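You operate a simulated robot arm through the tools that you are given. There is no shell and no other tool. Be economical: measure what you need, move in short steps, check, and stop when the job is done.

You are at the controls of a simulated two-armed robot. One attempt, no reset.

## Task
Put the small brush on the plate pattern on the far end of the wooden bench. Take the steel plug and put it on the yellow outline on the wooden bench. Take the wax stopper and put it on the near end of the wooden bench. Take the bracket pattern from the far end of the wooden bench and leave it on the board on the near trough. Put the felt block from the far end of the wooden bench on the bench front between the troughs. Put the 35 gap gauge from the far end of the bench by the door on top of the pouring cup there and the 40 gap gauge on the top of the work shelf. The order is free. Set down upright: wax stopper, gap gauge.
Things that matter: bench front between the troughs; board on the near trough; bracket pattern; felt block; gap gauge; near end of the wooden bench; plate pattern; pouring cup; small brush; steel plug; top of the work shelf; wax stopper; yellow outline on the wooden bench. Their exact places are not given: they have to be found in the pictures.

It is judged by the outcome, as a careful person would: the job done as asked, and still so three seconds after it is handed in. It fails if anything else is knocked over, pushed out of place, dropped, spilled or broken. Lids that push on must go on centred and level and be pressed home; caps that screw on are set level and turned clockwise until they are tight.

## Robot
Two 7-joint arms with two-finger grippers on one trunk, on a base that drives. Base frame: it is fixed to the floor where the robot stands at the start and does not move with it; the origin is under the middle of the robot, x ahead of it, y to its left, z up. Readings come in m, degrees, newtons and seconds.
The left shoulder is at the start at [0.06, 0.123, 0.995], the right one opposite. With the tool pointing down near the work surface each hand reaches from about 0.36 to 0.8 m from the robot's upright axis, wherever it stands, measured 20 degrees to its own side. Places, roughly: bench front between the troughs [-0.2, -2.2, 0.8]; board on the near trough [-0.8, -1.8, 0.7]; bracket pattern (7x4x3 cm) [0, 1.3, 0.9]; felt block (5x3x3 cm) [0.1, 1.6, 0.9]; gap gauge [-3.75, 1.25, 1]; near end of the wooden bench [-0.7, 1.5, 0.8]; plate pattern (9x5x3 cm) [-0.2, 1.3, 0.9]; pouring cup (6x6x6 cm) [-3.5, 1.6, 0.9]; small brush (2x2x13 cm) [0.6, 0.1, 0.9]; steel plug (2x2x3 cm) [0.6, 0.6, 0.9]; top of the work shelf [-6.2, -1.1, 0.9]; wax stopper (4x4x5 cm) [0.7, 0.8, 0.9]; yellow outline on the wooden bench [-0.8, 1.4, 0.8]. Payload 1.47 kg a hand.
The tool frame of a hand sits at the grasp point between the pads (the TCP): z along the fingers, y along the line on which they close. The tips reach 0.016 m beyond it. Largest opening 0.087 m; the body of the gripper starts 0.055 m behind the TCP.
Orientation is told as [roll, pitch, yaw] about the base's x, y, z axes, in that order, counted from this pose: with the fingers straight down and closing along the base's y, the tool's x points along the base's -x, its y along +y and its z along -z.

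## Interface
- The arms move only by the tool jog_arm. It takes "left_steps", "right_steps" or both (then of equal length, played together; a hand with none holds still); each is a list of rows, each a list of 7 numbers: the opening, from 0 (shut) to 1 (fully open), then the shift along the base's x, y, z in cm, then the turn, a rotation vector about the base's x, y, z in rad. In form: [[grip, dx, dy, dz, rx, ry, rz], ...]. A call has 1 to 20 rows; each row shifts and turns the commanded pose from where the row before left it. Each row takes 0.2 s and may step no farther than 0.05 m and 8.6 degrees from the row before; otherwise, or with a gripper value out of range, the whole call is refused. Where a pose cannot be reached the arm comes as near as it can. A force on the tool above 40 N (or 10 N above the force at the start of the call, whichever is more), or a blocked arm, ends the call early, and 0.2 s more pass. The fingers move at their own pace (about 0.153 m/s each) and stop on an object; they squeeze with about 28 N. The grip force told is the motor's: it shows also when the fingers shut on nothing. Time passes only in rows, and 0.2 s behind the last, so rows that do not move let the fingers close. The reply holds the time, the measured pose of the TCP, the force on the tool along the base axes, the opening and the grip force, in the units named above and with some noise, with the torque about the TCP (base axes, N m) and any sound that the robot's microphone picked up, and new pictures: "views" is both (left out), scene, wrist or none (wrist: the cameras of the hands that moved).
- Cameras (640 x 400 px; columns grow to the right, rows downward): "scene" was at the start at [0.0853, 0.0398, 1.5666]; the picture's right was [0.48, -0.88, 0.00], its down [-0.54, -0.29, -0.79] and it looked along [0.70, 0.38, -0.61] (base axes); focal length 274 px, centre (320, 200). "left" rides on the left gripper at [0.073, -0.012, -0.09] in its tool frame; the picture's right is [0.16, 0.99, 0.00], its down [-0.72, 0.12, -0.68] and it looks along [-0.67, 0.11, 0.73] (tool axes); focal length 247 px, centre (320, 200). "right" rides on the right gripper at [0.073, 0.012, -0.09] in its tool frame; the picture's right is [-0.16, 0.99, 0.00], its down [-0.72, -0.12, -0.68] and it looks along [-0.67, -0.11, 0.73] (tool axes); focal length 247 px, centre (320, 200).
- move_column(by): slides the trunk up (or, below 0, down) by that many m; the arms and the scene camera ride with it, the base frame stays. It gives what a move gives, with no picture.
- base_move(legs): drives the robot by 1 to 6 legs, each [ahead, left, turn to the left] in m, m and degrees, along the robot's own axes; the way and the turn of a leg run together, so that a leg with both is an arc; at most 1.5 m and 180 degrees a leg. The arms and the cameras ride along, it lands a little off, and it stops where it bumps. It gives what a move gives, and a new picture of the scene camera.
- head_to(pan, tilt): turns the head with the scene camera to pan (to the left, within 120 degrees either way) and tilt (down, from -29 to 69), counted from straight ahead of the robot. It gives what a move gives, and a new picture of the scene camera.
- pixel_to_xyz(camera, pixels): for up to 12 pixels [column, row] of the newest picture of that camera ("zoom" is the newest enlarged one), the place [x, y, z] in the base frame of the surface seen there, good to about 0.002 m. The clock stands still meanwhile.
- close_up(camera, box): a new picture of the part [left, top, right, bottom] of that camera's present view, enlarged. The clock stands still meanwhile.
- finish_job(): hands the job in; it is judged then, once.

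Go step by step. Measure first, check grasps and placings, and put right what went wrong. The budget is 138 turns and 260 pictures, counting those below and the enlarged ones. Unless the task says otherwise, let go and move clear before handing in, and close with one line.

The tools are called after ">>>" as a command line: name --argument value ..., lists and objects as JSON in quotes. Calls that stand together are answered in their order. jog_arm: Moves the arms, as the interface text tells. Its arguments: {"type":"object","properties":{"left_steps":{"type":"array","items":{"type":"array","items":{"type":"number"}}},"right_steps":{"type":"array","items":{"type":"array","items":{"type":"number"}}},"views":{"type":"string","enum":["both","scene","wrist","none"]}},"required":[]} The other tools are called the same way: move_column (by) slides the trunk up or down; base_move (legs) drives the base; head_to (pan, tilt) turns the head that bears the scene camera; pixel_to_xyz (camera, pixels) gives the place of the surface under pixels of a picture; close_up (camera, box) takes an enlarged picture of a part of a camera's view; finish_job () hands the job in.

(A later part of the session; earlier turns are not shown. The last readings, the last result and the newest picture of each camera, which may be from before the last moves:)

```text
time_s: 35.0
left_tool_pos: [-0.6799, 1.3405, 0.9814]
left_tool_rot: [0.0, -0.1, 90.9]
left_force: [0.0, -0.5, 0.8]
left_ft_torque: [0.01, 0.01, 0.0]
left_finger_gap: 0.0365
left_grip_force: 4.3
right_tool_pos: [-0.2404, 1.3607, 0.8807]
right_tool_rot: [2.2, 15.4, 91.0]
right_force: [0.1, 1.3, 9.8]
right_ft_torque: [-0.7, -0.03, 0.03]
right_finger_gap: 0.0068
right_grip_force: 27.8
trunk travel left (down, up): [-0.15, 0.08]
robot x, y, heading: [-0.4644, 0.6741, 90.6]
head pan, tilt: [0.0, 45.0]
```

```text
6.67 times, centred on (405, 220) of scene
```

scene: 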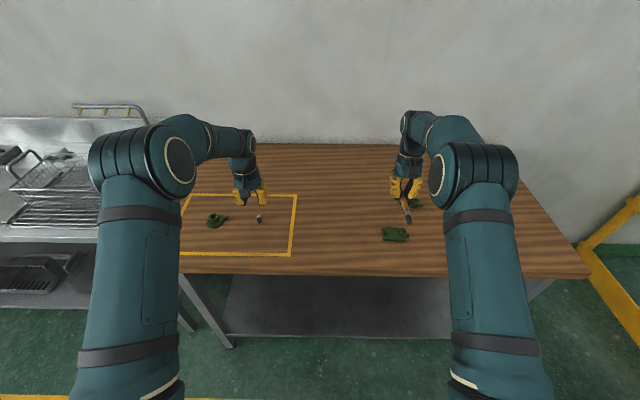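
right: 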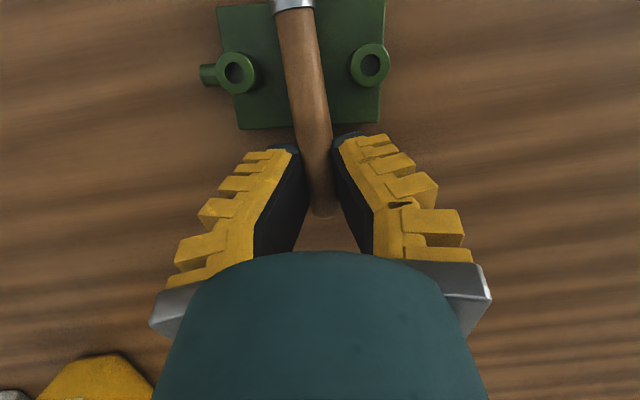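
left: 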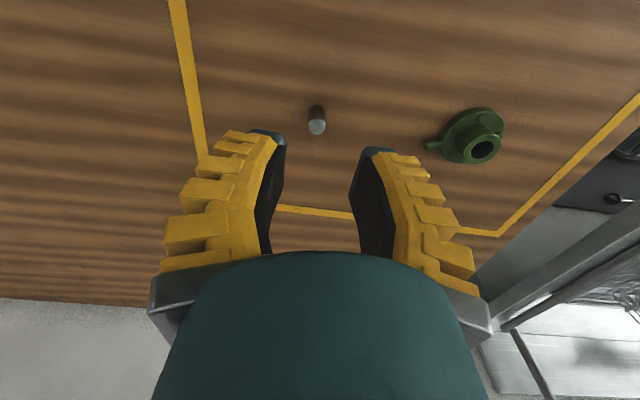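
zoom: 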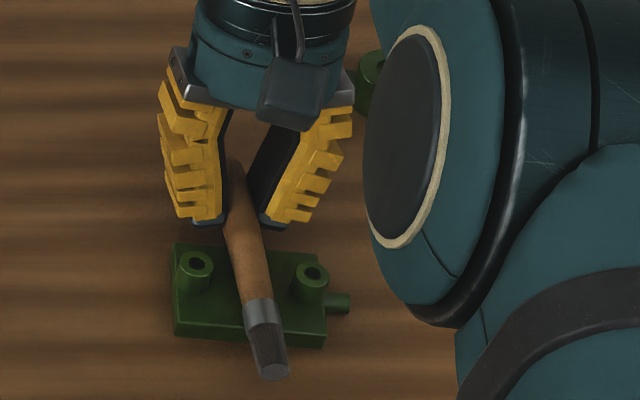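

Contact (about 10 N) and the brush lies between the bosses. Ease off 1 mm, release a little, and rise.

>>> jog_arm --right_steps '[[0, 0, 0, 0.1, 0, 0, 0], [0.1, 0, 0, 0, 0, 0, 0], [0.2, 0, 0, 0, 0, 0, 0], [0.3, 0, 0, 0, 0, 0, 0], [0.3, 0, 0.3, 1, 0, 0, 0], [0.3, 0, 0.5, 2, 0, 0, 0], [0.3, 0, 0, 4, 0, 0, 0], [0.3, 0, 0, 4, 0, 0, 0]]' --views "both"

>>> close_up --camera "scene" --box '[370, 190, 440, 250]'

```text
time_s: 36.8
left_tool_pos: [-0.6805, 1.3395, 0.9804]
left_tool_rot: [0.0, -0.1, 90.9]
left_force: [-0.2, 0.2, -0.1]
left_ft_torque: [-0.03, 0.0, -0.02]
left_finger_gap: 0.0366
left_grip_force: 4.0
right_tool_pos: [-0.2396, 1.3688, 0.9906]
right_tool_rot: [2.1, 15.5, 90.9]
right_force: [-0.2, 0.0, -0.1]
right_ft_torque: [0.03, 0.03, -0.01]
right_finger_gap: 0.0321
right_grip_force: 5.2
trunk travel left (down, up): [-0.15, 0.08]
robot x, y, heading: [-0.4642, 0.6701, 91.0]
head pan, tilt: [0.0, 45.0]
```

scene: 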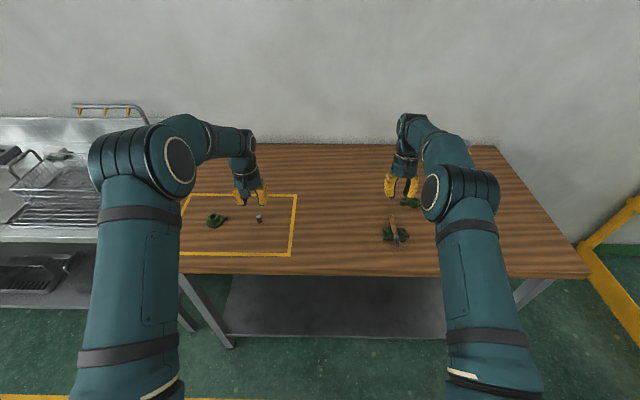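
right: 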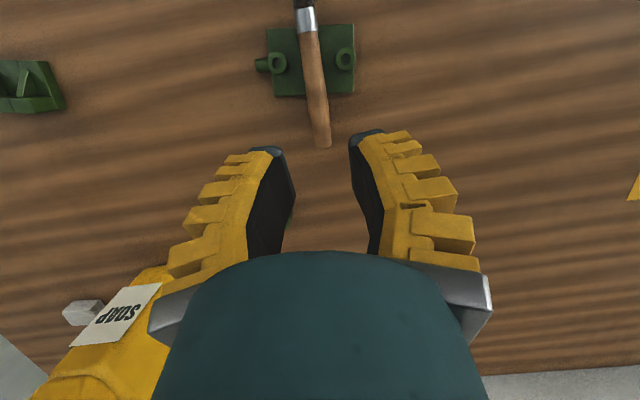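

```text
6.67 times, centred on (405, 220) of scene
```

zoom: 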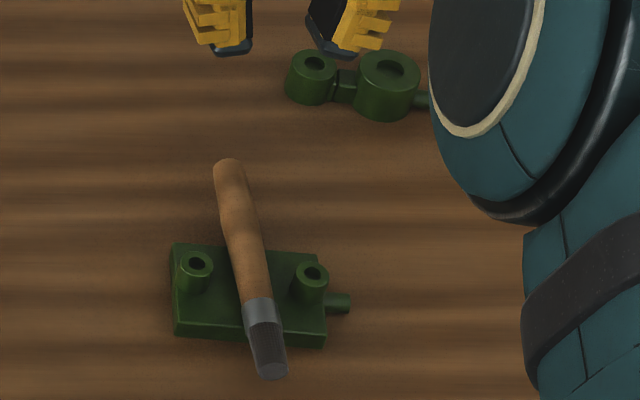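

The brush rests across the plate pattern. Now I'll draw both hands back up, then return for the wax stopper.

>>> jog_arm --right_steps '[[0.6, 0, 0, 4, 0, 0, 0], [0.6, 0, -3.8, 2, 0.131, 0, 0], [0.6, 0, -3.8, 2, 0.131, 0, 0], [0.6, 0, -3.8, 2, 0, 0, 0], [0.6, 0, -4, 1, 0, 0, 0], [0.6, 0, -4, 0, 0, 0, 0], [0.6, 0, -4, 0, 0, 0, 0]]' --left_steps '[[0.6, 0, 0, 4, 0, 0, 0], [0.6, 0, -3.3, 2, 0, 0, 0], [0.6, 0, -3.3, 2, 0, 0, 0], [0.6, 0, -3.3, 2, 0, 0, 0], [0.6, 0, -3.3, 1, 0, 0, 0], [0.6, 0, -3.5, 0, 0, 0, 0], [0.6, 0, -4, 0, 0, 0, 0]]' --views "none"

>>> base_move --legs '[[-0.12, 0, 0], [0, 0, -90.8], [0.5, 0, 0]]'

>>> head_to --pan 15 --tilt 40

```text
time_s: 38.4
left_tool_pos: [-0.6778, 1.1302, 1.0906]
left_tool_rot: [0.1, -0.2, 90.8]
left_force: [0.3, -0.6, 0.7]
left_ft_torque: [0.05, 0.0, -0.02]
left_finger_gap: 0.0571
left_grip_force: 3.9
right_tool_pos: [-0.2411, 1.1321, 1.1019]
right_tool_rot: [1.9, 0.2, 90.9]
right_force: [0.4, -0.4, 0.1]
right_ft_torque: [0.05, -0.01, 0.05]
right_finger_gap: 0.0576
right_grip_force: 3.8
trunk travel left (down, up): [-0.15, 0.08]
robot x, y, heading: [-0.4673, 0.6754, 91.2]
head pan, tilt: [0.0, 45.0]
```

```text
time_s: 46.1
left_tool_pos: [0.4991, 0.7507, 1.0908]
left_tool_rot: [0.1, 0.0, -0.5]
left_force: [-0.3, 0.7, -0.3]
left_ft_torque: [-0.04, -0.01, 0.0]
left_finger_gap: 0.0574
left_grip_force: 4.1
right_tool_pos: [0.4897, 0.3122, 1.1012]
right_tool_rot: [1.9, 0.5, -0.5]
right_force: [0.0, -0.6, -0.4]
right_ft_torque: [0.04, 0.03, -0.01]
right_finger_gap: 0.0574
right_grip_force: 3.2
trunk travel left (down, up): [-0.15, 0.08]
robot x, y, heading: [0.0312, 0.5513, -0.4]
head pan, tilt: [0.0, 45.0]
```

scene: 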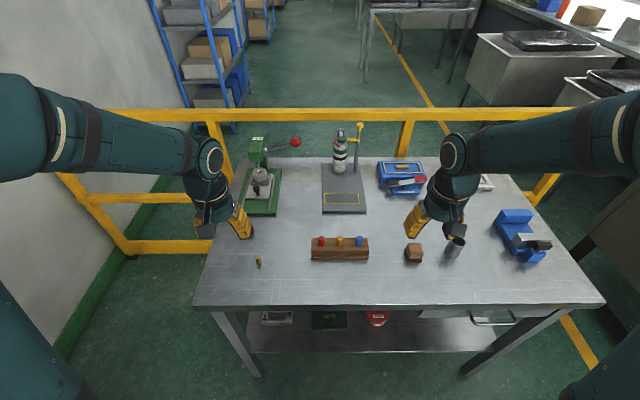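

```text
time_s: 46.9
left_tool_pos: [0.4992, 0.7513, 1.0908]
left_tool_rot: [0.0, 0.1, -0.4]
left_force: [-0.1, 0.0, 1.0]
left_ft_torque: [-0.04, -0.03, -0.02]
left_finger_gap: 0.0569
left_grip_force: 3.4
right_tool_pos: [0.4897, 0.3127, 1.0998]
right_tool_rot: [1.9, 0.5, -0.5]
right_force: [-0.1, 0.0, 0.3]
right_ft_torque: [0.02, 0.02, -0.03]
right_finger_gap: 0.0573
right_grip_force: 3.2
trunk travel left (down, up): [-0.15, 0.08]
robot x, y, heading: [0.0361, 0.5487, -0.5]
head pan, tilt: [15.0, 40.0]
```

scene: 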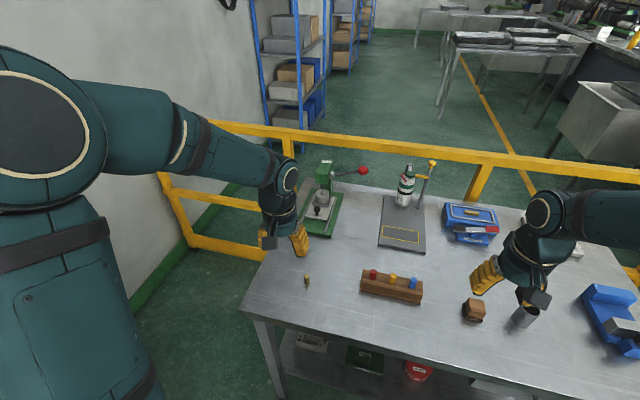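

The stopper is hidden behind the left fingers from the head; I'll look through the left wrist camera.

>>> close_up --camera "left" --box '[0, 0, 640, 400]'

```text
1.00 times, centred on (320, 200) of left (not enlarged: the box is as wide or as high as the picture)
```

zoom: 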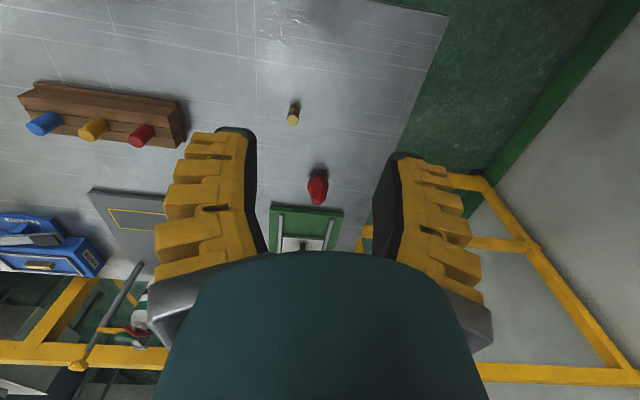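

>>> pixel_to_xyz --camera "left" --pixels '[[317, 186], [317, 178], [317, 200], [310, 186], [325, 186], [280, 210], [340, 212]]'

>>> close_up --camera "left" --box '[285, 155, 349, 210]'

```text
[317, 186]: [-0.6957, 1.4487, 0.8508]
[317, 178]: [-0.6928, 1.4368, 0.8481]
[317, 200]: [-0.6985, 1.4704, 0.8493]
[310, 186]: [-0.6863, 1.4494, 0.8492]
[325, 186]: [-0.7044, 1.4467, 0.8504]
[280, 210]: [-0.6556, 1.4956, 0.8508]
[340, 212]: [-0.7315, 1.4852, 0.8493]
```

```text
7.27 times, centred on (317, 182) of left
```

zoom: 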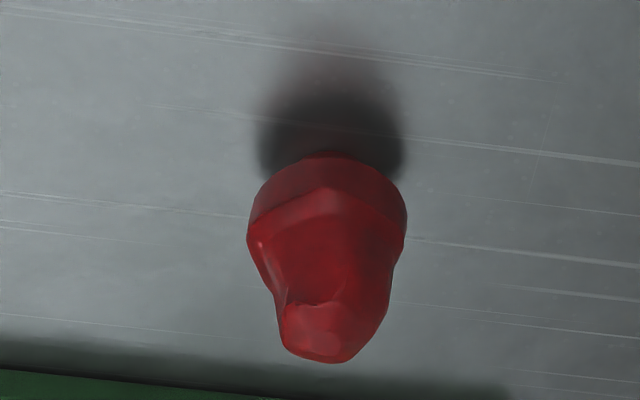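

>>> pixel_to_xyz --camera "zoom" --pixels '[[325, 330], [330, 250], [330, 180], [250, 210], [405, 215], [330, 160], [320, 60], [300, 390]]'

```text
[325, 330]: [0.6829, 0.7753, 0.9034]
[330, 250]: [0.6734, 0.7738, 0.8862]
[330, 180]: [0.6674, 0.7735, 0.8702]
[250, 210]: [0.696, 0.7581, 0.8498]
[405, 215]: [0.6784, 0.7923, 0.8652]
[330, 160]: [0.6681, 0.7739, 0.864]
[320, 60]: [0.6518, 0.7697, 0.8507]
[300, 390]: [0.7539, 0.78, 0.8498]
```

The stopper's axis is about (0.684,0.774), base 3.5 cm wide, top 0.904. Move over it and straight down to grip its base.

>>> jog_arm --left_steps '[[0.65, 3.7, 0.46, -2, 0, 0, 0], [0.65, 3.7, 0.46, -2, 0, 0, 0], [0.65, 3.7, 0.46, -2, 0, 0, 0], [0.65, 3.7, 0.46, -1, 0, 0, 0], [0.65, 3.7, 0.46, -1, 0, 0, 0], [0.65, 0, 0, -4, 0, 0, 0], [0.65, 0, 0, -3, 0, 0, 0], [0.65, 0, 0, 0, 0, 0, 0]]' --views "wrist"

```text
time_s: 48.6
left_tool_pos: [0.6838, 0.7753, 0.9421]
left_tool_rot: [0.1, -0.1, -0.4]
left_force: [-0.5, -0.1, -0.5]
left_ft_torque: [-0.02, -0.02, 0.01]
left_finger_gap: 0.0614
left_grip_force: 3.8
right_tool_pos: [0.4892, 0.3127, 1.1003]
right_tool_rot: [1.9, 0.5, -0.4]
right_force: [-0.6, 0.6, 0.7]
right_ft_torque: [0.02, -0.02, 0.0]
right_finger_gap: 0.0573
right_grip_force: 3.3
trunk travel left (down, up): [-0.15, 0.08]
robot x, y, heading: [0.0322, 0.5544, -0.4]
head pan, tilt: [15.0, 40.0]
```

left: 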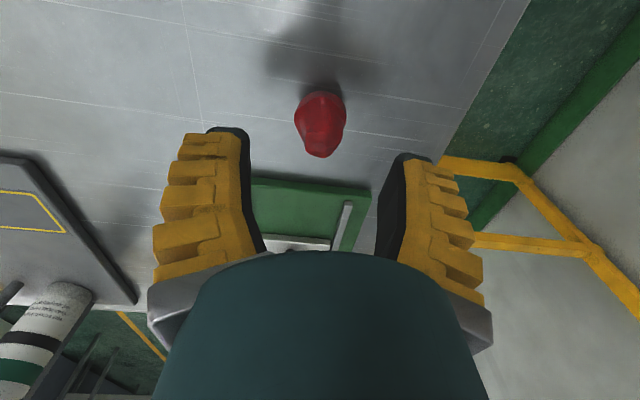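

Centred. Re-check its position from here, then descend and close.

>>> pixel_to_xyz --camera "left" --pixels '[[320, 145], [320, 115], [297, 120], [344, 120], [320, 95]]'

>>> jog_arm --left_steps '[[0.65, 0, 0, -4, 0, 0, 0], [0.65, 0, 0, -2.2, 0, 0, 0], [0.65, 0, 0, -1, 0, 0, 0], [0, 0, 0, 0, 0, 0, 0], [0, 0, 0, 0, 0, 0, 0], [0, 0, 0, 0, 0, 0, 0]]' --views "wrist"

```text
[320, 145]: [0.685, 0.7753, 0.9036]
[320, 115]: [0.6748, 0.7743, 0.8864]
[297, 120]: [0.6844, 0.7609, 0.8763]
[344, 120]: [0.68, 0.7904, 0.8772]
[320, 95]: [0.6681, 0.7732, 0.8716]
```

```text
time_s: 50.0
left_tool_pos: [0.6837, 0.7734, 0.87]
left_tool_rot: [0.0, 0.0, -0.4]
left_force: [0.3, 0.1, -0.2]
left_ft_torque: [0.02, -0.05, -0.01]
left_finger_gap: 0.0286
left_grip_force: 28.0
right_tool_pos: [0.4904, 0.3131, 1.0999]
right_tool_rot: [1.9, 0.5, -0.6]
right_force: [1.0, 0.4, -0.3]
right_ft_torque: [0.04, -0.03, -0.01]
right_finger_gap: 0.0572
right_grip_force: 3.8
trunk travel left (down, up): [-0.15, 0.08]
robot x, y, heading: [0.0304, 0.5505, -0.5]
head pan, tilt: [15.0, 40.0]
```

left: 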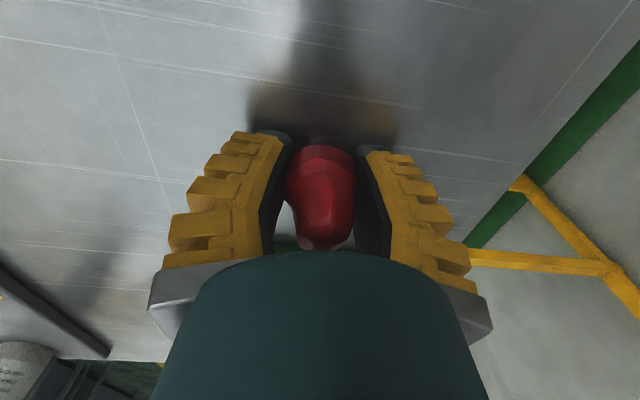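

Gripped (28 N). Lift, tuck back and drive to the wooden bench's near end.

>>> jog_arm --left_steps '[[0, 0, 0, 3, 0, 0, 0], [0, 0, 0, 4, 0, 0, 0], [0, 0, 0, 4, 0, 0, 0], [0, 0, 0, 4, 0, 0, 0], [0, -2, 0, 4, 0, 0, 0], [0, -3, 0, 3, 0, 0, 0], [0, -4, 0, 1, 0, 0, 0], [0, -4, 0, 0, 0, 0, 0], [0, -4, 0, 0, 0, 0, 0], [0, -3, 0, 0, 0, 0, 0]]' --views "wrist"

>>> base_move --legs '[[-0.48, 0, 0], [0, 0, 90.5], [0.2, 0, 0]]'

>>> head_to --pan 0 --tilt 45

```text
time_s: 52.2
left_tool_pos: [0.4849, 0.7735, 1.0999]
left_tool_rot: [0.0, 0.0, -0.5]
left_force: [0.0, -0.9, 0.8]
left_ft_torque: [-0.01, -0.02, 0.02]
left_finger_gap: 0.0276
left_grip_force: 27.9
right_tool_pos: [0.4879, 0.3121, 1.1011]
right_tool_rot: [2.0, 0.4, -0.6]
right_force: [0.0, -0.3, 1.0]
right_ft_torque: [-0.01, -0.02, 0.02]
right_finger_gap: 0.0572
right_grip_force: 4.0
trunk travel left (down, up): [-0.15, 0.08]
robot x, y, heading: [0.0341, 0.5479, -0.5]
head pan, tilt: [15.0, 40.0]
```

left: 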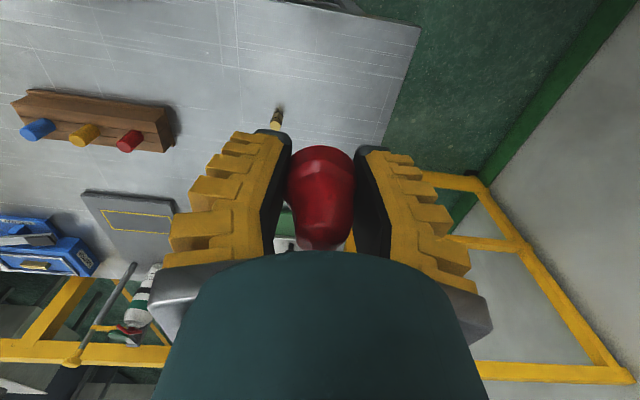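

```text
time_s: 60.1
left_tool_pos: [-0.6765, 1.1991, 1.0979]
left_tool_rot: [0.0, -0.1, 90.3]
left_force: [-0.8, 0.7, -0.4]
left_ft_torque: [0.0, -0.01, 0.03]
left_finger_gap: 0.0274
left_grip_force: 28.0
right_tool_pos: [-0.214, 1.2114, 1.1006]
right_tool_rot: [1.8, 0.5, 90.2]
right_force: [0.2, 0.9, -0.1]
right_ft_torque: [-0.04, 0.01, 0.03]
right_finger_gap: 0.0576
right_grip_force: 3.7
trunk travel left (down, up): [-0.15, 0.08]
robot x, y, heading: [-0.4456, 0.7508, 90.6]
head pan, tilt: [15.0, 40.0]
```

scene: 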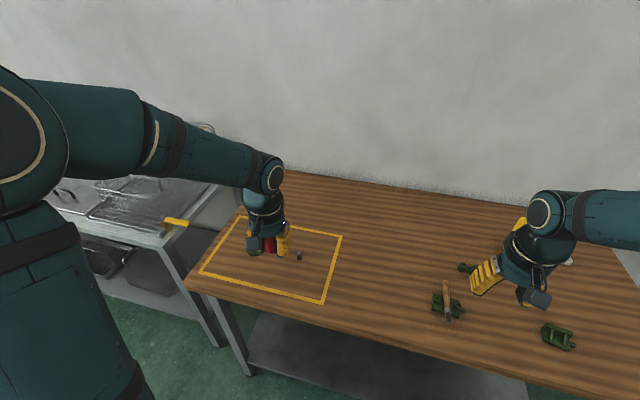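

```text
time_s: 60.9
left_tool_pos: [-0.6763, 1.1994, 1.0996]
left_tool_rot: [0.0, 0.0, 90.3]
left_force: [0.3, 0.6, 0.3]
left_ft_torque: [0.02, -0.04, -0.05]
left_finger_gap: 0.027
left_grip_force: 27.9
right_tool_pos: [-0.2148, 1.2099, 1.0999]
right_tool_rot: [1.9, 0.5, 90.2]
right_force: [0.0, 0.1, 0.2]
right_ft_torque: [-0.01, 0.02, -0.01]
right_finger_gap: 0.0575
right_grip_force: 4.0
trunk travel left (down, up): [-0.15, 0.08]
robot x, y, heading: [-0.4458, 0.7497, 90.3]
head pan, tilt: [0.0, 45.0]
```

scene: 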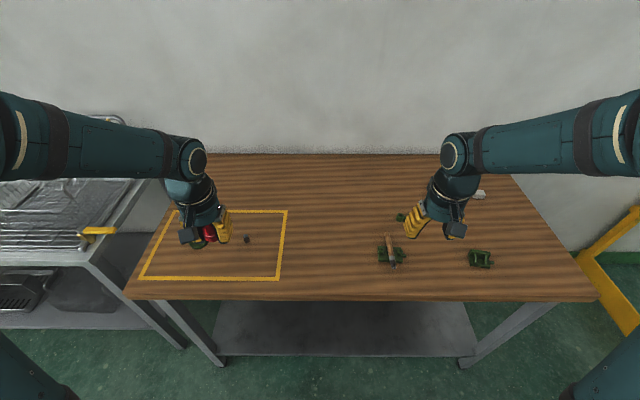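

Standing at (−0.446,0.75). I'll carry the stopper high to about (−0.63,1.53), behind the outline, and lower to 1 cm above the bench.

>>> jog_arm --left_steps '[[0, 0.58, 4.1, -0.6, 0, 0, 0], [0, 0.58, 4.1, -0.6, 0, 0, 0], [0, 0.58, 4.1, -0.6, 0, 0, 0], [0, 0.58, 4.1, -0.6, 0, 0, 0], [0, 0.58, 4.1, -0.6, 0, 0, 0], [0, 0.58, 4.1, -0.6, 0, 0, 0], [0, 0.58, 4.1, -0.6, 0, 0, 0], [0, 0.58, 4.1, -0.6, 0, 0, 0], [0, 0, 0, -4, 0, 0, 0], [0, 0, 0, -4, 0, 0, 0], [0, 0, 0, -4, 0, 0, 0], [0, 0, 0, -4, 0, 0, 0], [0, 0, 0, 0, 0, 0, 0]]' --views "wrist"

```text
time_s: 63.7
left_tool_pos: [-0.6343, 1.5072, 0.8947]
left_tool_rot: [0.0, 0.0, 90.3]
left_force: [-1.0, -0.7, -0.1]
left_ft_torque: [-0.01, 0.01, -0.02]
left_finger_gap: 0.0267
left_grip_force: 28.3
left hand out of reach, approached as far as the arm can: row 8
right_tool_pos: [-0.2155, 1.2101, 1.1009]
right_tool_rot: [2.0, 0.5, 90.2]
right_force: [-0.2, -0.6, -0.2]
right_ft_torque: [0.05, 0.02, 0.0]
right_finger_gap: 0.0573
right_grip_force: 3.6
trunk travel left (down, up): [-0.15, 0.08]
robot x, y, heading: [-0.4464, 0.7558, 90.6]
head pan, tilt: [0.0, 45.0]
```

left: 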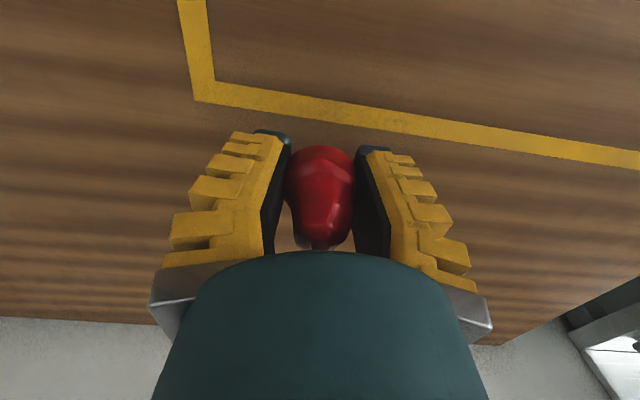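

The wrist view shows it just behind the outline, upright. The gap shrank 2 mm, so it may have sagged slightly; I'll lower gently and watch the force.

>>> jog_arm --left_steps '[[0, 0, 0, -1, 0, 0, 0], [0, 0, 0, -0.5, 0, 0, 0], [0, 0, 0, -0.3, 0, 0, 0], [0, 0, 0, 0, 0, 0, 0]]' --views "wrist"

>>> close_up --camera "scene" --box '[200, 150, 290, 220]'

```text
time_s: 64.7
left_tool_pos: [-0.6345, 1.5077, 0.8753]
left_tool_rot: [0.0, -0.1, 90.1]
left_force: [-0.3, -0.6, -0.5]
left_ft_torque: [0.02, -0.01, 0.0]
left_finger_gap: 0.0266
left_grip_force: 27.7
right_tool_pos: [-0.2155, 1.2105, 1.1005]
right_tool_rot: [1.9, 0.5, 90.1]
right_force: [-0.1, 0.2, 0.5]
right_ft_torque: [0.0, -0.01, -0.02]
right_finger_gap: 0.0574
right_grip_force: 3.7
trunk travel left (down, up): [-0.15, 0.08]
robot x, y, heading: [-0.4451, 0.7524, 90.5]
head pan, tilt: [0.0, 45.0]
```

left: 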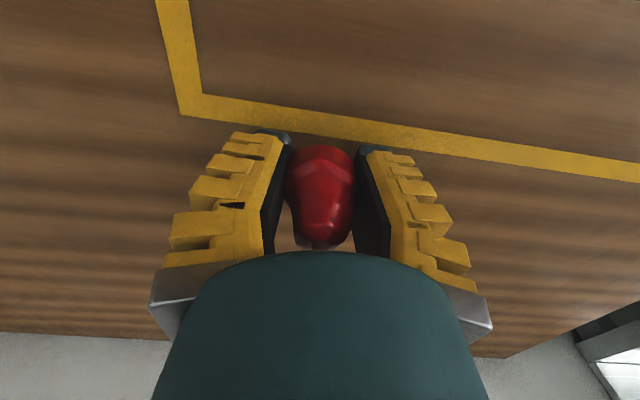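

```text
5.71 times, centred on (245, 185) of scene
```

zoom: 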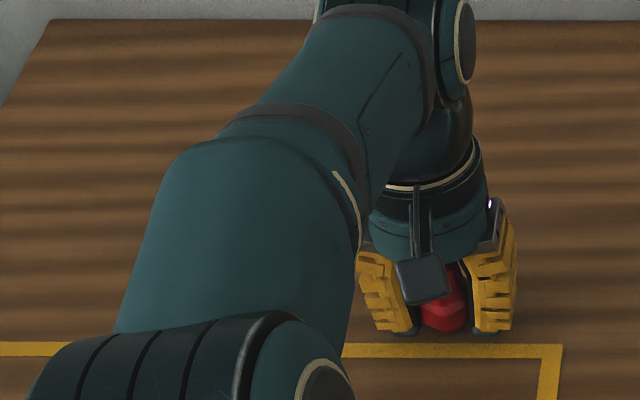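

No contact yet; a few more millimetres, release and rise.

>>> jog_arm --left_steps '[[0, 0, 0, -0.25, 0, 0, 0], [0, 0, 0, -0.2, 0, 0, 0], [0, 0, 0, 0, 0, 0, 0], [0.45, 0, 0, 0, 0, 0, 0], [0.6, 0, 0, 0, 0, 0, 0], [0.6, 0, 0, 3, 0, 0, 0], [0.6, 0, 0, 4, 0, 0, 0], [0.6, 0, 0, 4, 0, 0, 0], [0.6, 0, -4, 2, 0, 0, 0], [0.6, 0, -4, 2, 0, 0, 0], [0.6, 0, -4, 2, 0, 0, 0]]' --views "both"

>>> close_up --camera "scene" --box '[140, 150, 290, 285]'

```text
time_s: 67.1
left_tool_pos: [-0.6347, 1.3858, 1.0436]
left_tool_rot: [0.0, -0.1, 90.2]
left_force: [0.4, -0.4, 0.3]
left_ft_torque: [0.01, -0.02, 0.0]
left_finger_gap: 0.0573
left_grip_force: 3.6
right_tool_pos: [-0.2157, 1.2092, 1.1008]
right_tool_rot: [2.0, 0.4, 90.2]
right_force: [-0.1, -0.6, 0.9]
right_ft_torque: [0.0, 0.02, 0.0]
right_finger_gap: 0.0574
right_grip_force: 3.3
trunk travel left (down, up): [-0.15, 0.08]
robot x, y, heading: [-0.4452, 0.7522, 90.3]
head pan, tilt: [0.0, 45.0]
```

scene: 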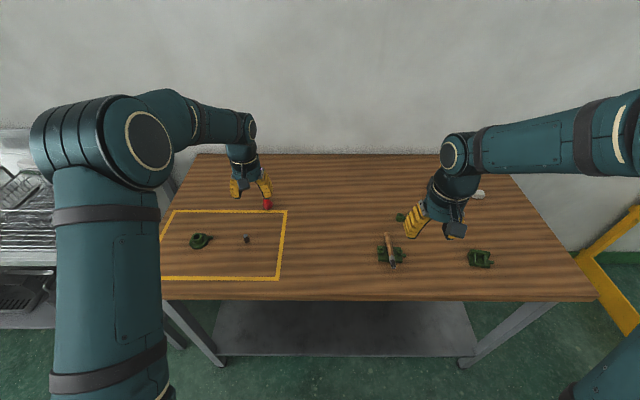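
left: 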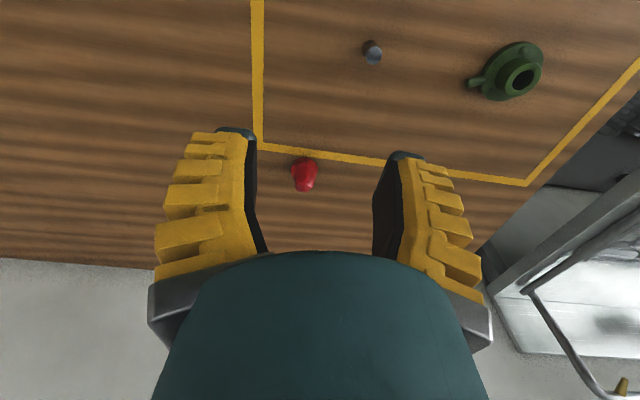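

```text
2.96 times, centred on (215, 218) of scene
```

zoom: 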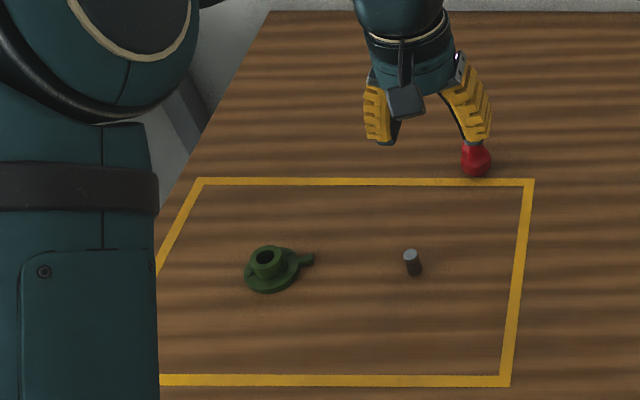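

>>> close_up --camera "left" --box '[265, 135, 349, 205]'

>>> pixel_to_xyz --camera "left" --pixels '[[305, 185], [304, 172], [304, 161], [292, 172], [316, 175]]'

```text
5.71 times, centred on (307, 170) of left
```

zoom: 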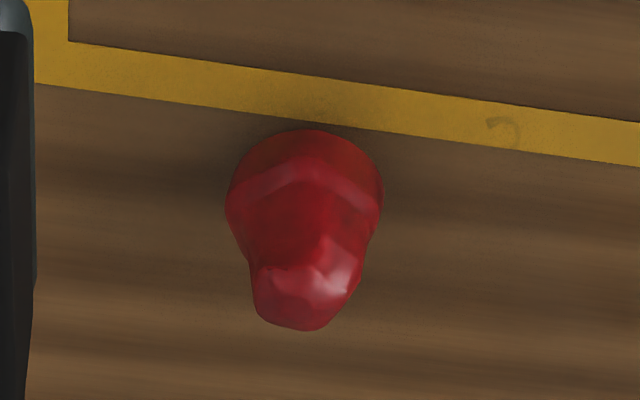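

```text
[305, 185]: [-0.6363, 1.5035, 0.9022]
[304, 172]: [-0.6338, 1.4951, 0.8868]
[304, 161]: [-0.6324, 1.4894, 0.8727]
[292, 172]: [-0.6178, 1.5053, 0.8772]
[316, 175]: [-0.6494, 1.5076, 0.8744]
```

The stopper stands upright (top 0.902). Next are the bracket pattern and felt block; I'll measure them, the soap bottle and the yellow rail at right, and tuck the left hand back.

>>> jog_arm --left_steps '[[0.6, 0, -4, 2, 0, 0, 0], [0.6, 0, -4, 2, 0, 0, 0], [0.6, 0, -4, 1, 0, 0, 0], [0.6, 0, -4, 0, 0, 0, 0], [0.6, 0, -3, 0, 0, 0, 0]]' --views "none"

>>> head_to --pan -38 --tilt 35

```text
time_s: 68.3
left_tool_pos: [-0.6344, 1.1966, 1.0917]
left_tool_rot: [0.0, -0.1, 90.4]
left_force: [-0.3, -0.8, -0.3]
left_ft_torque: [0.02, 0.0, 0.01]
left_finger_gap: 0.0574
left_grip_force: 3.4
right_tool_pos: [-0.2153, 1.2099, 1.1001]
right_tool_rot: [1.9, 0.4, 90.2]
right_force: [-0.3, 0.5, 0.4]
right_ft_torque: [-0.01, -0.03, -0.01]
right_finger_gap: 0.0576
right_grip_force: 3.9
trunk travel left (down, up): [-0.15, 0.08]
robot x, y, heading: [-0.4443, 0.7522, 90.5]
head pan, tilt: [0.0, 45.0]
```

```text
time_s: 69.4
left_tool_pos: [-0.6342, 1.198, 1.0921]
left_tool_rot: [0.0, 0.0, 90.4]
left_force: [-0.2, 0.9, 0.2]
left_ft_torque: [-0.02, 0.0, -0.03]
left_finger_gap: 0.0574
left_grip_force: 3.8
right_tool_pos: [-0.2149, 1.2101, 1.1004]
right_tool_rot: [1.9, 0.4, 90.2]
right_force: [-0.5, 0.0, 0.6]
right_ft_torque: [-0.01, -0.01, -0.01]
right_finger_gap: 0.0573
right_grip_force: 3.6
trunk travel left (down, up): [-0.15, 0.08]
robot x, y, heading: [-0.4445, 0.7535, 90.3]
head pan, tilt: [-38.0, 35.0]
```

scene: 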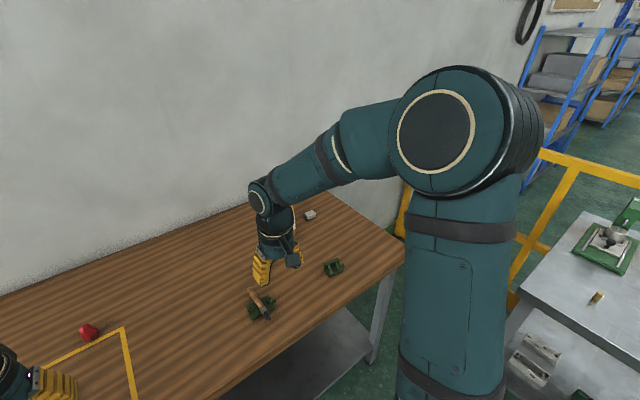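

>>> pixel_to_xyz --camera "scene" --pixels '[[600, 165], [405, 210], [525, 262], [558, 205], [310, 213], [333, 268], [565, 316], [518, 290], [402, 242], [275, 212]]'

>>> close_up --camera "scene" --box '[230, 180, 370, 290]'

```text
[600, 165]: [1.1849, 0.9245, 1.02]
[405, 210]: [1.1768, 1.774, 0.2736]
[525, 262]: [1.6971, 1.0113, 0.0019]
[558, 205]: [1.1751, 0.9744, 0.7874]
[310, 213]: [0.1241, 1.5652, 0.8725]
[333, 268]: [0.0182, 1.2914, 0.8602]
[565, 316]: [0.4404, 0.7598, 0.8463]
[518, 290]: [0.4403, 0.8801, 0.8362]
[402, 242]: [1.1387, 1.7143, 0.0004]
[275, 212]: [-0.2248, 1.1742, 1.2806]
```

```text
3.64 times, centred on (300, 235) of scene
```

zoom: 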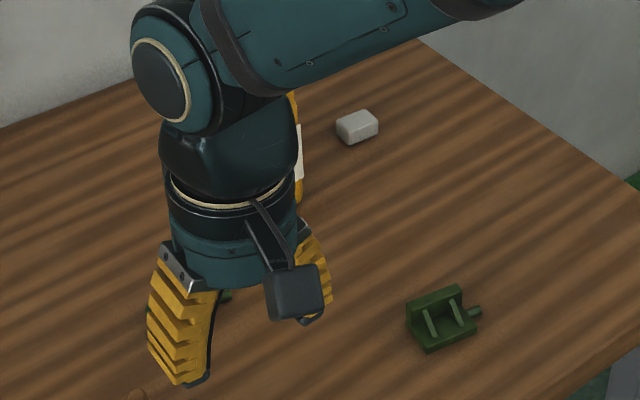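

Path is clear (steel bench corner at (0.44,0.88), rails beyond x 1.17). I'll drive sideways to x≈0.03, a little closer to the bench.

>>> base_move --legs '[[0.03, -0.475, 0]]'

>>> head_to --pan 0 --tilt 50

```text
time_s: 74.1
left_tool_pos: [-0.1545, 1.2316, 1.0911]
left_tool_rot: [0.0, 0.0, 90.1]
left_force: [0.3, 0.0, -0.9]
left_ft_torque: [-0.03, -0.02, 0.0]
left_finger_gap: 0.0575
left_grip_force: 3.9
right_tool_pos: [0.2644, 1.2424, 1.0999]
right_tool_rot: [1.9, 0.5, 90.3]
right_force: [0.4, -0.7, -0.4]
right_ft_torque: [0.0, 0.04, -0.01]
right_finger_gap: 0.0571
right_grip_force: 4.1
trunk travel left (down, up): [-0.15, 0.08]
robot x, y, heading: [0.0293, 0.784, 90.6]
head pan, tilt: [-38.0, 35.0]
```

scene: 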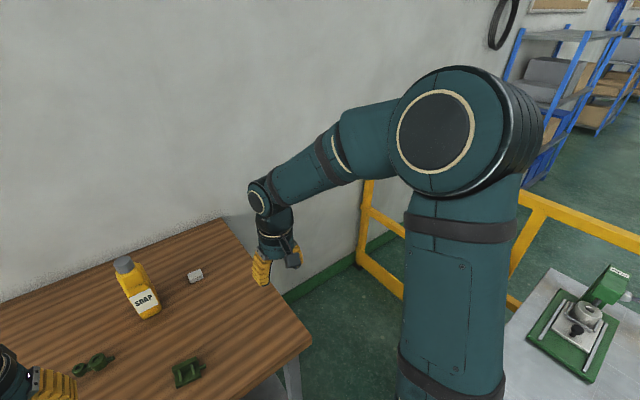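

```text
time_s: 75.1
left_tool_pos: [-0.1545, 1.2302, 1.0921]
left_tool_rot: [0.1, 0.1, 90.2]
left_force: [0.0, 0.2, -0.4]
left_ft_torque: [-0.03, 0.0, -0.03]
left_finger_gap: 0.0573
left_grip_force: 3.8
right_tool_pos: [0.2627, 1.243, 1.1009]
right_tool_rot: [1.9, 0.6, 90.1]
right_force: [-0.3, 0.3, 0.1]
right_ft_torque: [0.0, -0.01, 0.0]
right_finger_gap: 0.0572
right_grip_force: 3.7
trunk travel left (down, up): [-0.15, 0.08]
robot x, y, heading: [0.0313, 0.782, 90.3]
head pan, tilt: [0.0, 50.0]
```

scene: 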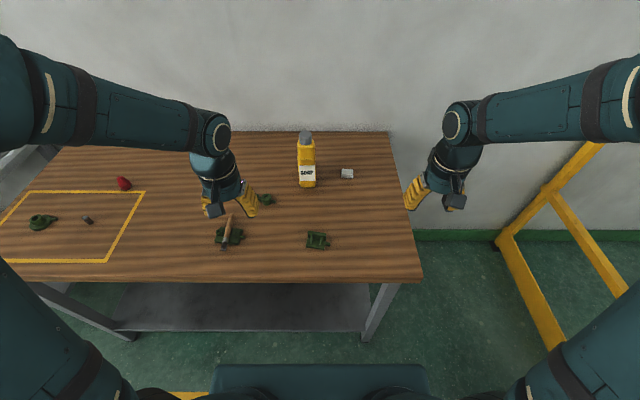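

>>> close_up --camera "scene" --box '[290, 220, 346, 260]'

>>> pixel_to_xyz --camera "zoom" --pixels '[[195, 140], [445, 140], [200, 300], [440, 320], [320, 240], [320, 300], [320, 345], [320, 135], [320, 125], [460, 245]]'

>>> close_up --camera "scene" --box '[285, 125, 369, 195]'

>>> pixel_to_xyz --camera "zoom" --pixels '[[420, 345], [515, 345], [425, 400], [515, 405], [470, 375], [165, 450], [165, 250], [230, 450], [115, 440], [420, 410], [470, 405], [518, 412]]'

```text
10.00 times, centred on (318, 240) of scene
```

zoom: 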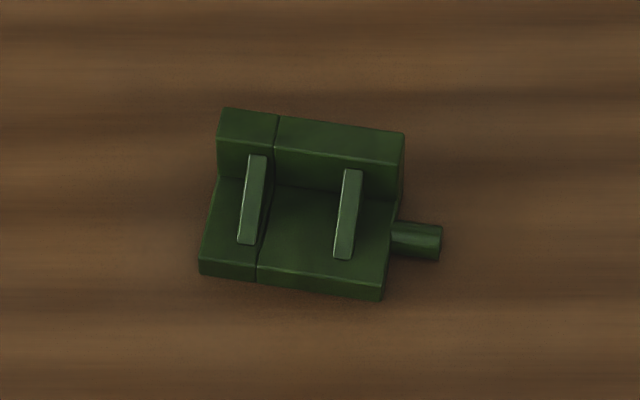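

```text
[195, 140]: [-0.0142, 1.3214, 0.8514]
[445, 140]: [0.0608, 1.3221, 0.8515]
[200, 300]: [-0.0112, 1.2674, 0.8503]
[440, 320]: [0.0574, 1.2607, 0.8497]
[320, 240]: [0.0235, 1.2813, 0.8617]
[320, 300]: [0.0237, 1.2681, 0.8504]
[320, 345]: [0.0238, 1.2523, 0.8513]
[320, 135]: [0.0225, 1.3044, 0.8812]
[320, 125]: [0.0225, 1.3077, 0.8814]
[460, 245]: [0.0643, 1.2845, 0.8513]
```

```text
5.71 times, centred on (327, 160) of scene
```

zoom: 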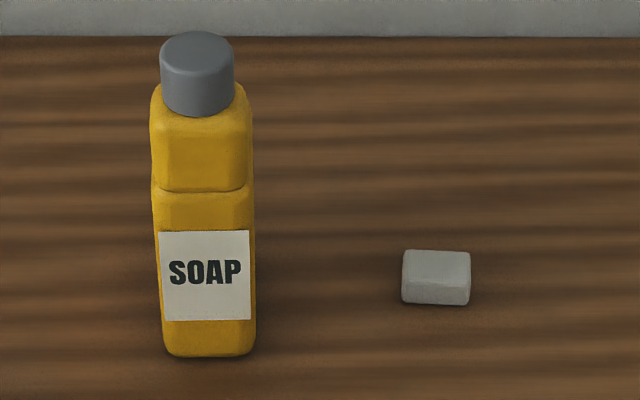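

```text
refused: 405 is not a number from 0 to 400
```

The bracket is 5.2 cm wide by 4 cm deep, turned about −6°, with a pin at its right end, so I'll grip it front-to-back. Turn the left hand 96° while moving over it; measure felt again.

>>> pixel_to_xyz --camera "zoom" --pixels '[[408, 256], [466, 256], [406, 275], [468, 280], [437, 265], [437, 300], [165, 350], [165, 200], [253, 330], [253, 200], [403, 300], [470, 302]]'

>>> jog_arm --left_steps '[[0.75, 1.43, 0.5, -0.5, 0, 0, -0.14], [0.75, 1.43, 0.5, -0.5, 0, 0, -0.14], [0.75, 1.43, 0.5, -0.5, 0, 0, -0.14], [0.75, 1.43, 0.5, -0.5, 0, 0, -0.14], [0.75, 1.43, 0.5, -0.5, 0, 0, -0.14], [0.75, 1.43, 0.5, -0.5, 0, 0, -0.14], [0.75, 1.43, 0.5, -0.5, 0, 0, -0.14], [0.75, 1.43, 0.5, -1, 0, 0, -0.14], [0.75, 1.43, 0.5, -1, 0, 0, -0.14], [0.75, 1.43, 0.5, -1, 0, 0, -0.14], [0.75, 1.43, 0.5, -1, 0, 0, -0.14], [0.75, 1.43, 0.5, -1, 0, 0, -0.14]]' --views "both"

```text
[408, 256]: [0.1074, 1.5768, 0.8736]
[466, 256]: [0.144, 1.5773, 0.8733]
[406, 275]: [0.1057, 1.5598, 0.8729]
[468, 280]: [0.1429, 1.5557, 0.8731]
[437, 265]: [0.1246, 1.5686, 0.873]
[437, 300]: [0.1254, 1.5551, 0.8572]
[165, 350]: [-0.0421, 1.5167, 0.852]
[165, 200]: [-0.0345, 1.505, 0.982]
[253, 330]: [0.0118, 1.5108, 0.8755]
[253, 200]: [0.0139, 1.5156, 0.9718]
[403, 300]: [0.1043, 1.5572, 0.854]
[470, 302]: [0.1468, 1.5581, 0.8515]
```

```text
time_s: 77.7
left_tool_pos: [0.0176, 1.2906, 1.0069]
left_tool_rot: [0.0, 0.0, -6.1]
left_force: [0.8, 0.8, -0.9]
left_ft_torque: [0.0, -0.02, -0.04]
left_finger_gap: 0.0692
left_grip_force: 3.4
right_tool_pos: [0.2633, 1.2454, 1.0996]
right_tool_rot: [1.9, 0.5, 90.3]
right_force: [-0.6, 0.2, 0.3]
right_ft_torque: [0.0, 0.0, 0.0]
right_finger_gap: 0.0573
right_grip_force: 3.4
trunk travel left (down, up): [-0.15, 0.08]
robot x, y, heading: [0.03, 0.7831, 90.2]
head pan, tilt: [0.0, 50.0]
```

scene: 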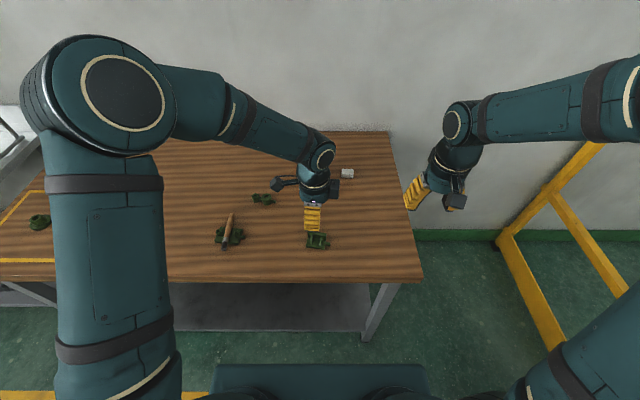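
left: 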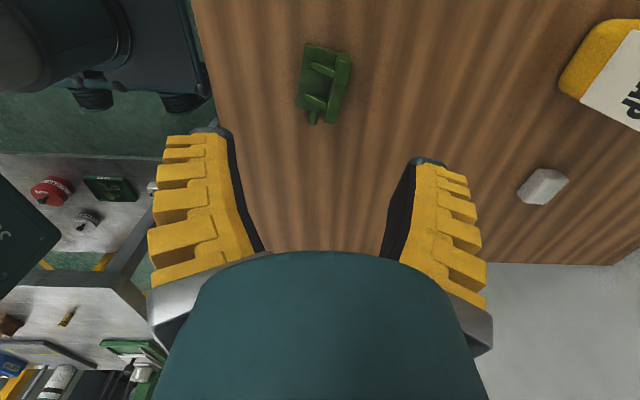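

>>> pixel_to_xyz --camera "left" --pixels '[[348, 75], [340, 72], [310, 72], [301, 80], [312, 48], [335, 105], [313, 118], [345, 98]]'

>>> close_up --camera "left" --box '[285, 30, 365, 130]'

```text
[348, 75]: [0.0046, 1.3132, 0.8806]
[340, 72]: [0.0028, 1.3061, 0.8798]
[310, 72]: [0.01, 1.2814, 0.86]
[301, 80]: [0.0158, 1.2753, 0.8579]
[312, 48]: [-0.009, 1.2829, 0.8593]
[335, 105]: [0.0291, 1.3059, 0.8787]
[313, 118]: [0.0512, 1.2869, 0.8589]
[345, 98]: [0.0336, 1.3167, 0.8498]
```

```text
4.00 times, centred on (325, 80) of left
```

zoom: 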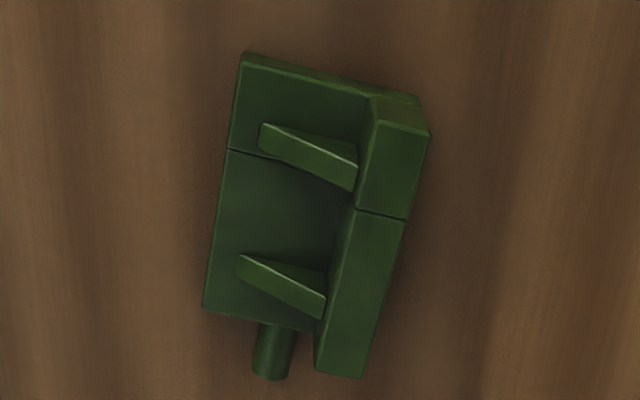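

Bracket centre is about (0.018,1.294), turned about −8°. Fine-tune, descend and grip.

>>> jog_arm --left_steps '[[0.75, 0, 0.3, -3, 0, 0, -0.04], [0.75, 0, 0, -4, 0, 0, 0], [0.75, 0, 0, -3.5, 0, 0, 0], [0.75, 0, 0, -2.2, 0, 0, 0], [0.75, 0, 0, -1, 0, 0, 0], [0.3, 0, 0, 0, 0, 0, 0], [0, 0, 0, 0, 0, 0, 0], [0, 0, 0, 0, 0, 0, 0]]' --views "wrist"

```text
time_s: 79.5
left_tool_pos: [0.0153, 1.2938, 0.8719]
left_tool_rot: [0.1, 0.1, -8.3]
left_force: [-0.7, 3.4, 14.5]
left_ft_torque: [-0.26, 0.07, 0.0]
left_finger_gap: 0.0318
left_grip_force: 28.4
right_tool_pos: [0.2643, 1.2433, 1.1006]
right_tool_rot: [1.9, 0.5, 90.2]
right_force: [0.6, -0.1, -0.7]
right_ft_torque: [-0.02, -0.02, 0.01]
right_finger_gap: 0.0572
right_grip_force: 3.4
trunk travel left (down, up): [-0.15, 0.08]
robot x, y, heading: [0.0316, 0.7867, 90.2]
head pan, tilt: [0.0, 50.0]
```

left: 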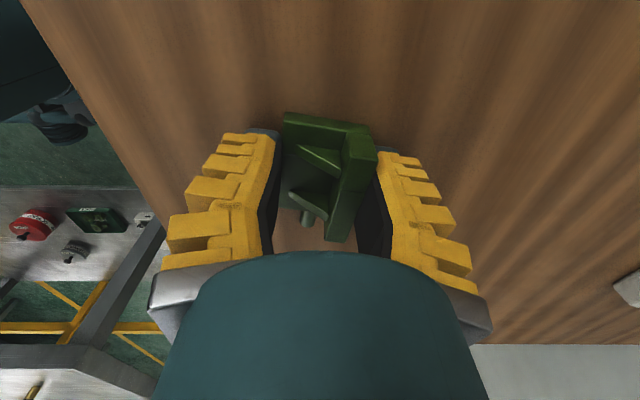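

Gripped with a gap of 3.2 cm and some upward force. I'll lift a few centimetres and check the hold.

>>> jog_arm --left_steps '[[0, 0, 0, 1, 0, 0, 0], [0, 0, 0, 3, 0, 0, 0], [0, 0, 0, 4, 0, 0, 0], [0, 0, 0, 4, 0, 0, 0], [0, 0, 0, 0, 0, 0, 0]]' --views "both"

>>> close_up --camera "left" --box '[240, 90, 400, 250]'

>>> close_up --camera "scene" --box '[270, 170, 370, 260]'

```text
time_s: 80.7
left_tool_pos: [0.0176, 1.2935, 0.9894]
left_tool_rot: [-0.1, -0.1, -8.4]
left_force: [0.4, -0.2, -0.3]
left_ft_torque: [-0.01, 0.03, 0.02]
left_finger_gap: 0.006
left_grip_force: 28.4
right_tool_pos: [0.2632, 1.2427, 1.0994]
right_tool_rot: [2.0, 0.5, 90.1]
right_force: [0.6, 0.5, 0.7]
right_ft_torque: [0.01, -0.01, 0.03]
right_finger_gap: 0.0571
right_grip_force: 4.3
trunk travel left (down, up): [-0.15, 0.08]
robot x, y, heading: [0.0314, 0.7842, 90.0]
head pan, tilt: [0.0, 50.0]
```

scene: 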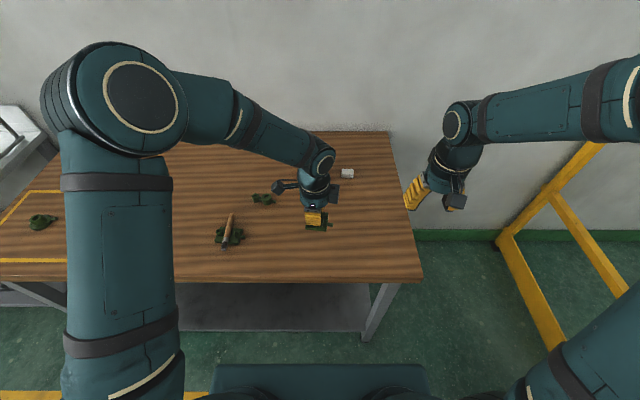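
left: 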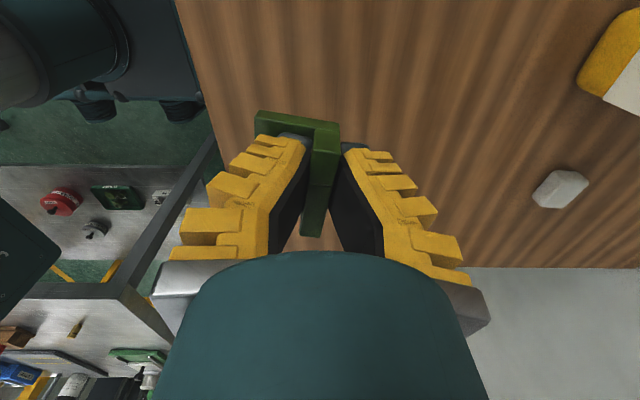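

```text
2.50 times, centred on (320, 170) of left
```

zoom: 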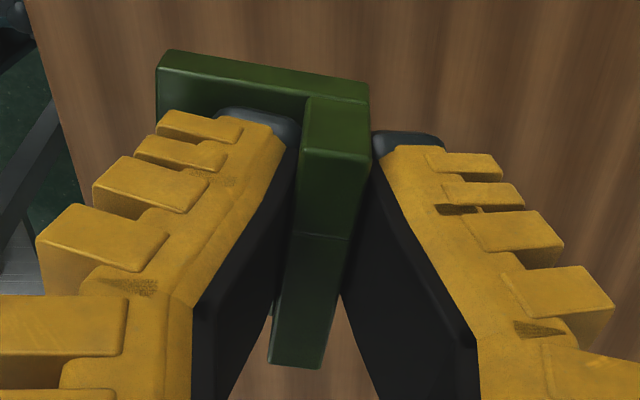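

```text
4.44 times, centred on (320, 215) of scene
```

zoom: 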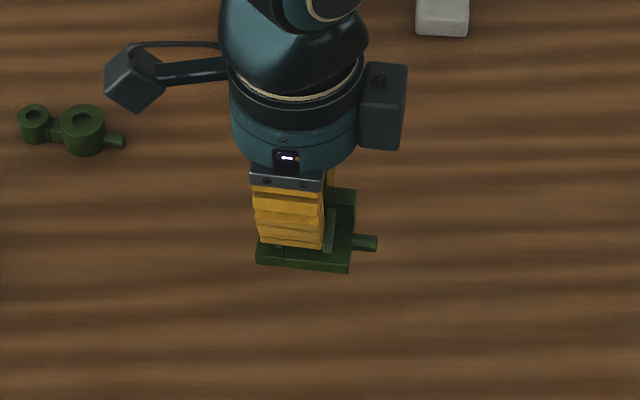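

It slid to a hold on the upright flange, but it is secure and level. I'll measure its lower edges relative to the hand.

>>> pixel_to_xyz --camera "zoom" --pixels '[[270, 262], [318, 270], [265, 250], [345, 262], [340, 195], [365, 242], [300, 300]]'

>>> pixel_to_xyz --camera "left" --pixels '[[260, 115], [258, 125], [330, 125], [325, 150], [312, 225], [290, 115]]'

```text
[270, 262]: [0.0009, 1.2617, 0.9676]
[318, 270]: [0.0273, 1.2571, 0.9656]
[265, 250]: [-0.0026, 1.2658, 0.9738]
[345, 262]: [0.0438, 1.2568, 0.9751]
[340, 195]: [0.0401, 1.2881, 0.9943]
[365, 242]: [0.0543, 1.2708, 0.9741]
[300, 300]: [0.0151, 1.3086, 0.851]
```

```text
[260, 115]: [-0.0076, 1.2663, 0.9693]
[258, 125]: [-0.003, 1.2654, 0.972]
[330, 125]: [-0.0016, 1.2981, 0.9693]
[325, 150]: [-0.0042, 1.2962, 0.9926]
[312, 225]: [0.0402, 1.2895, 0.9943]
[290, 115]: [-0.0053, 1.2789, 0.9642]
```

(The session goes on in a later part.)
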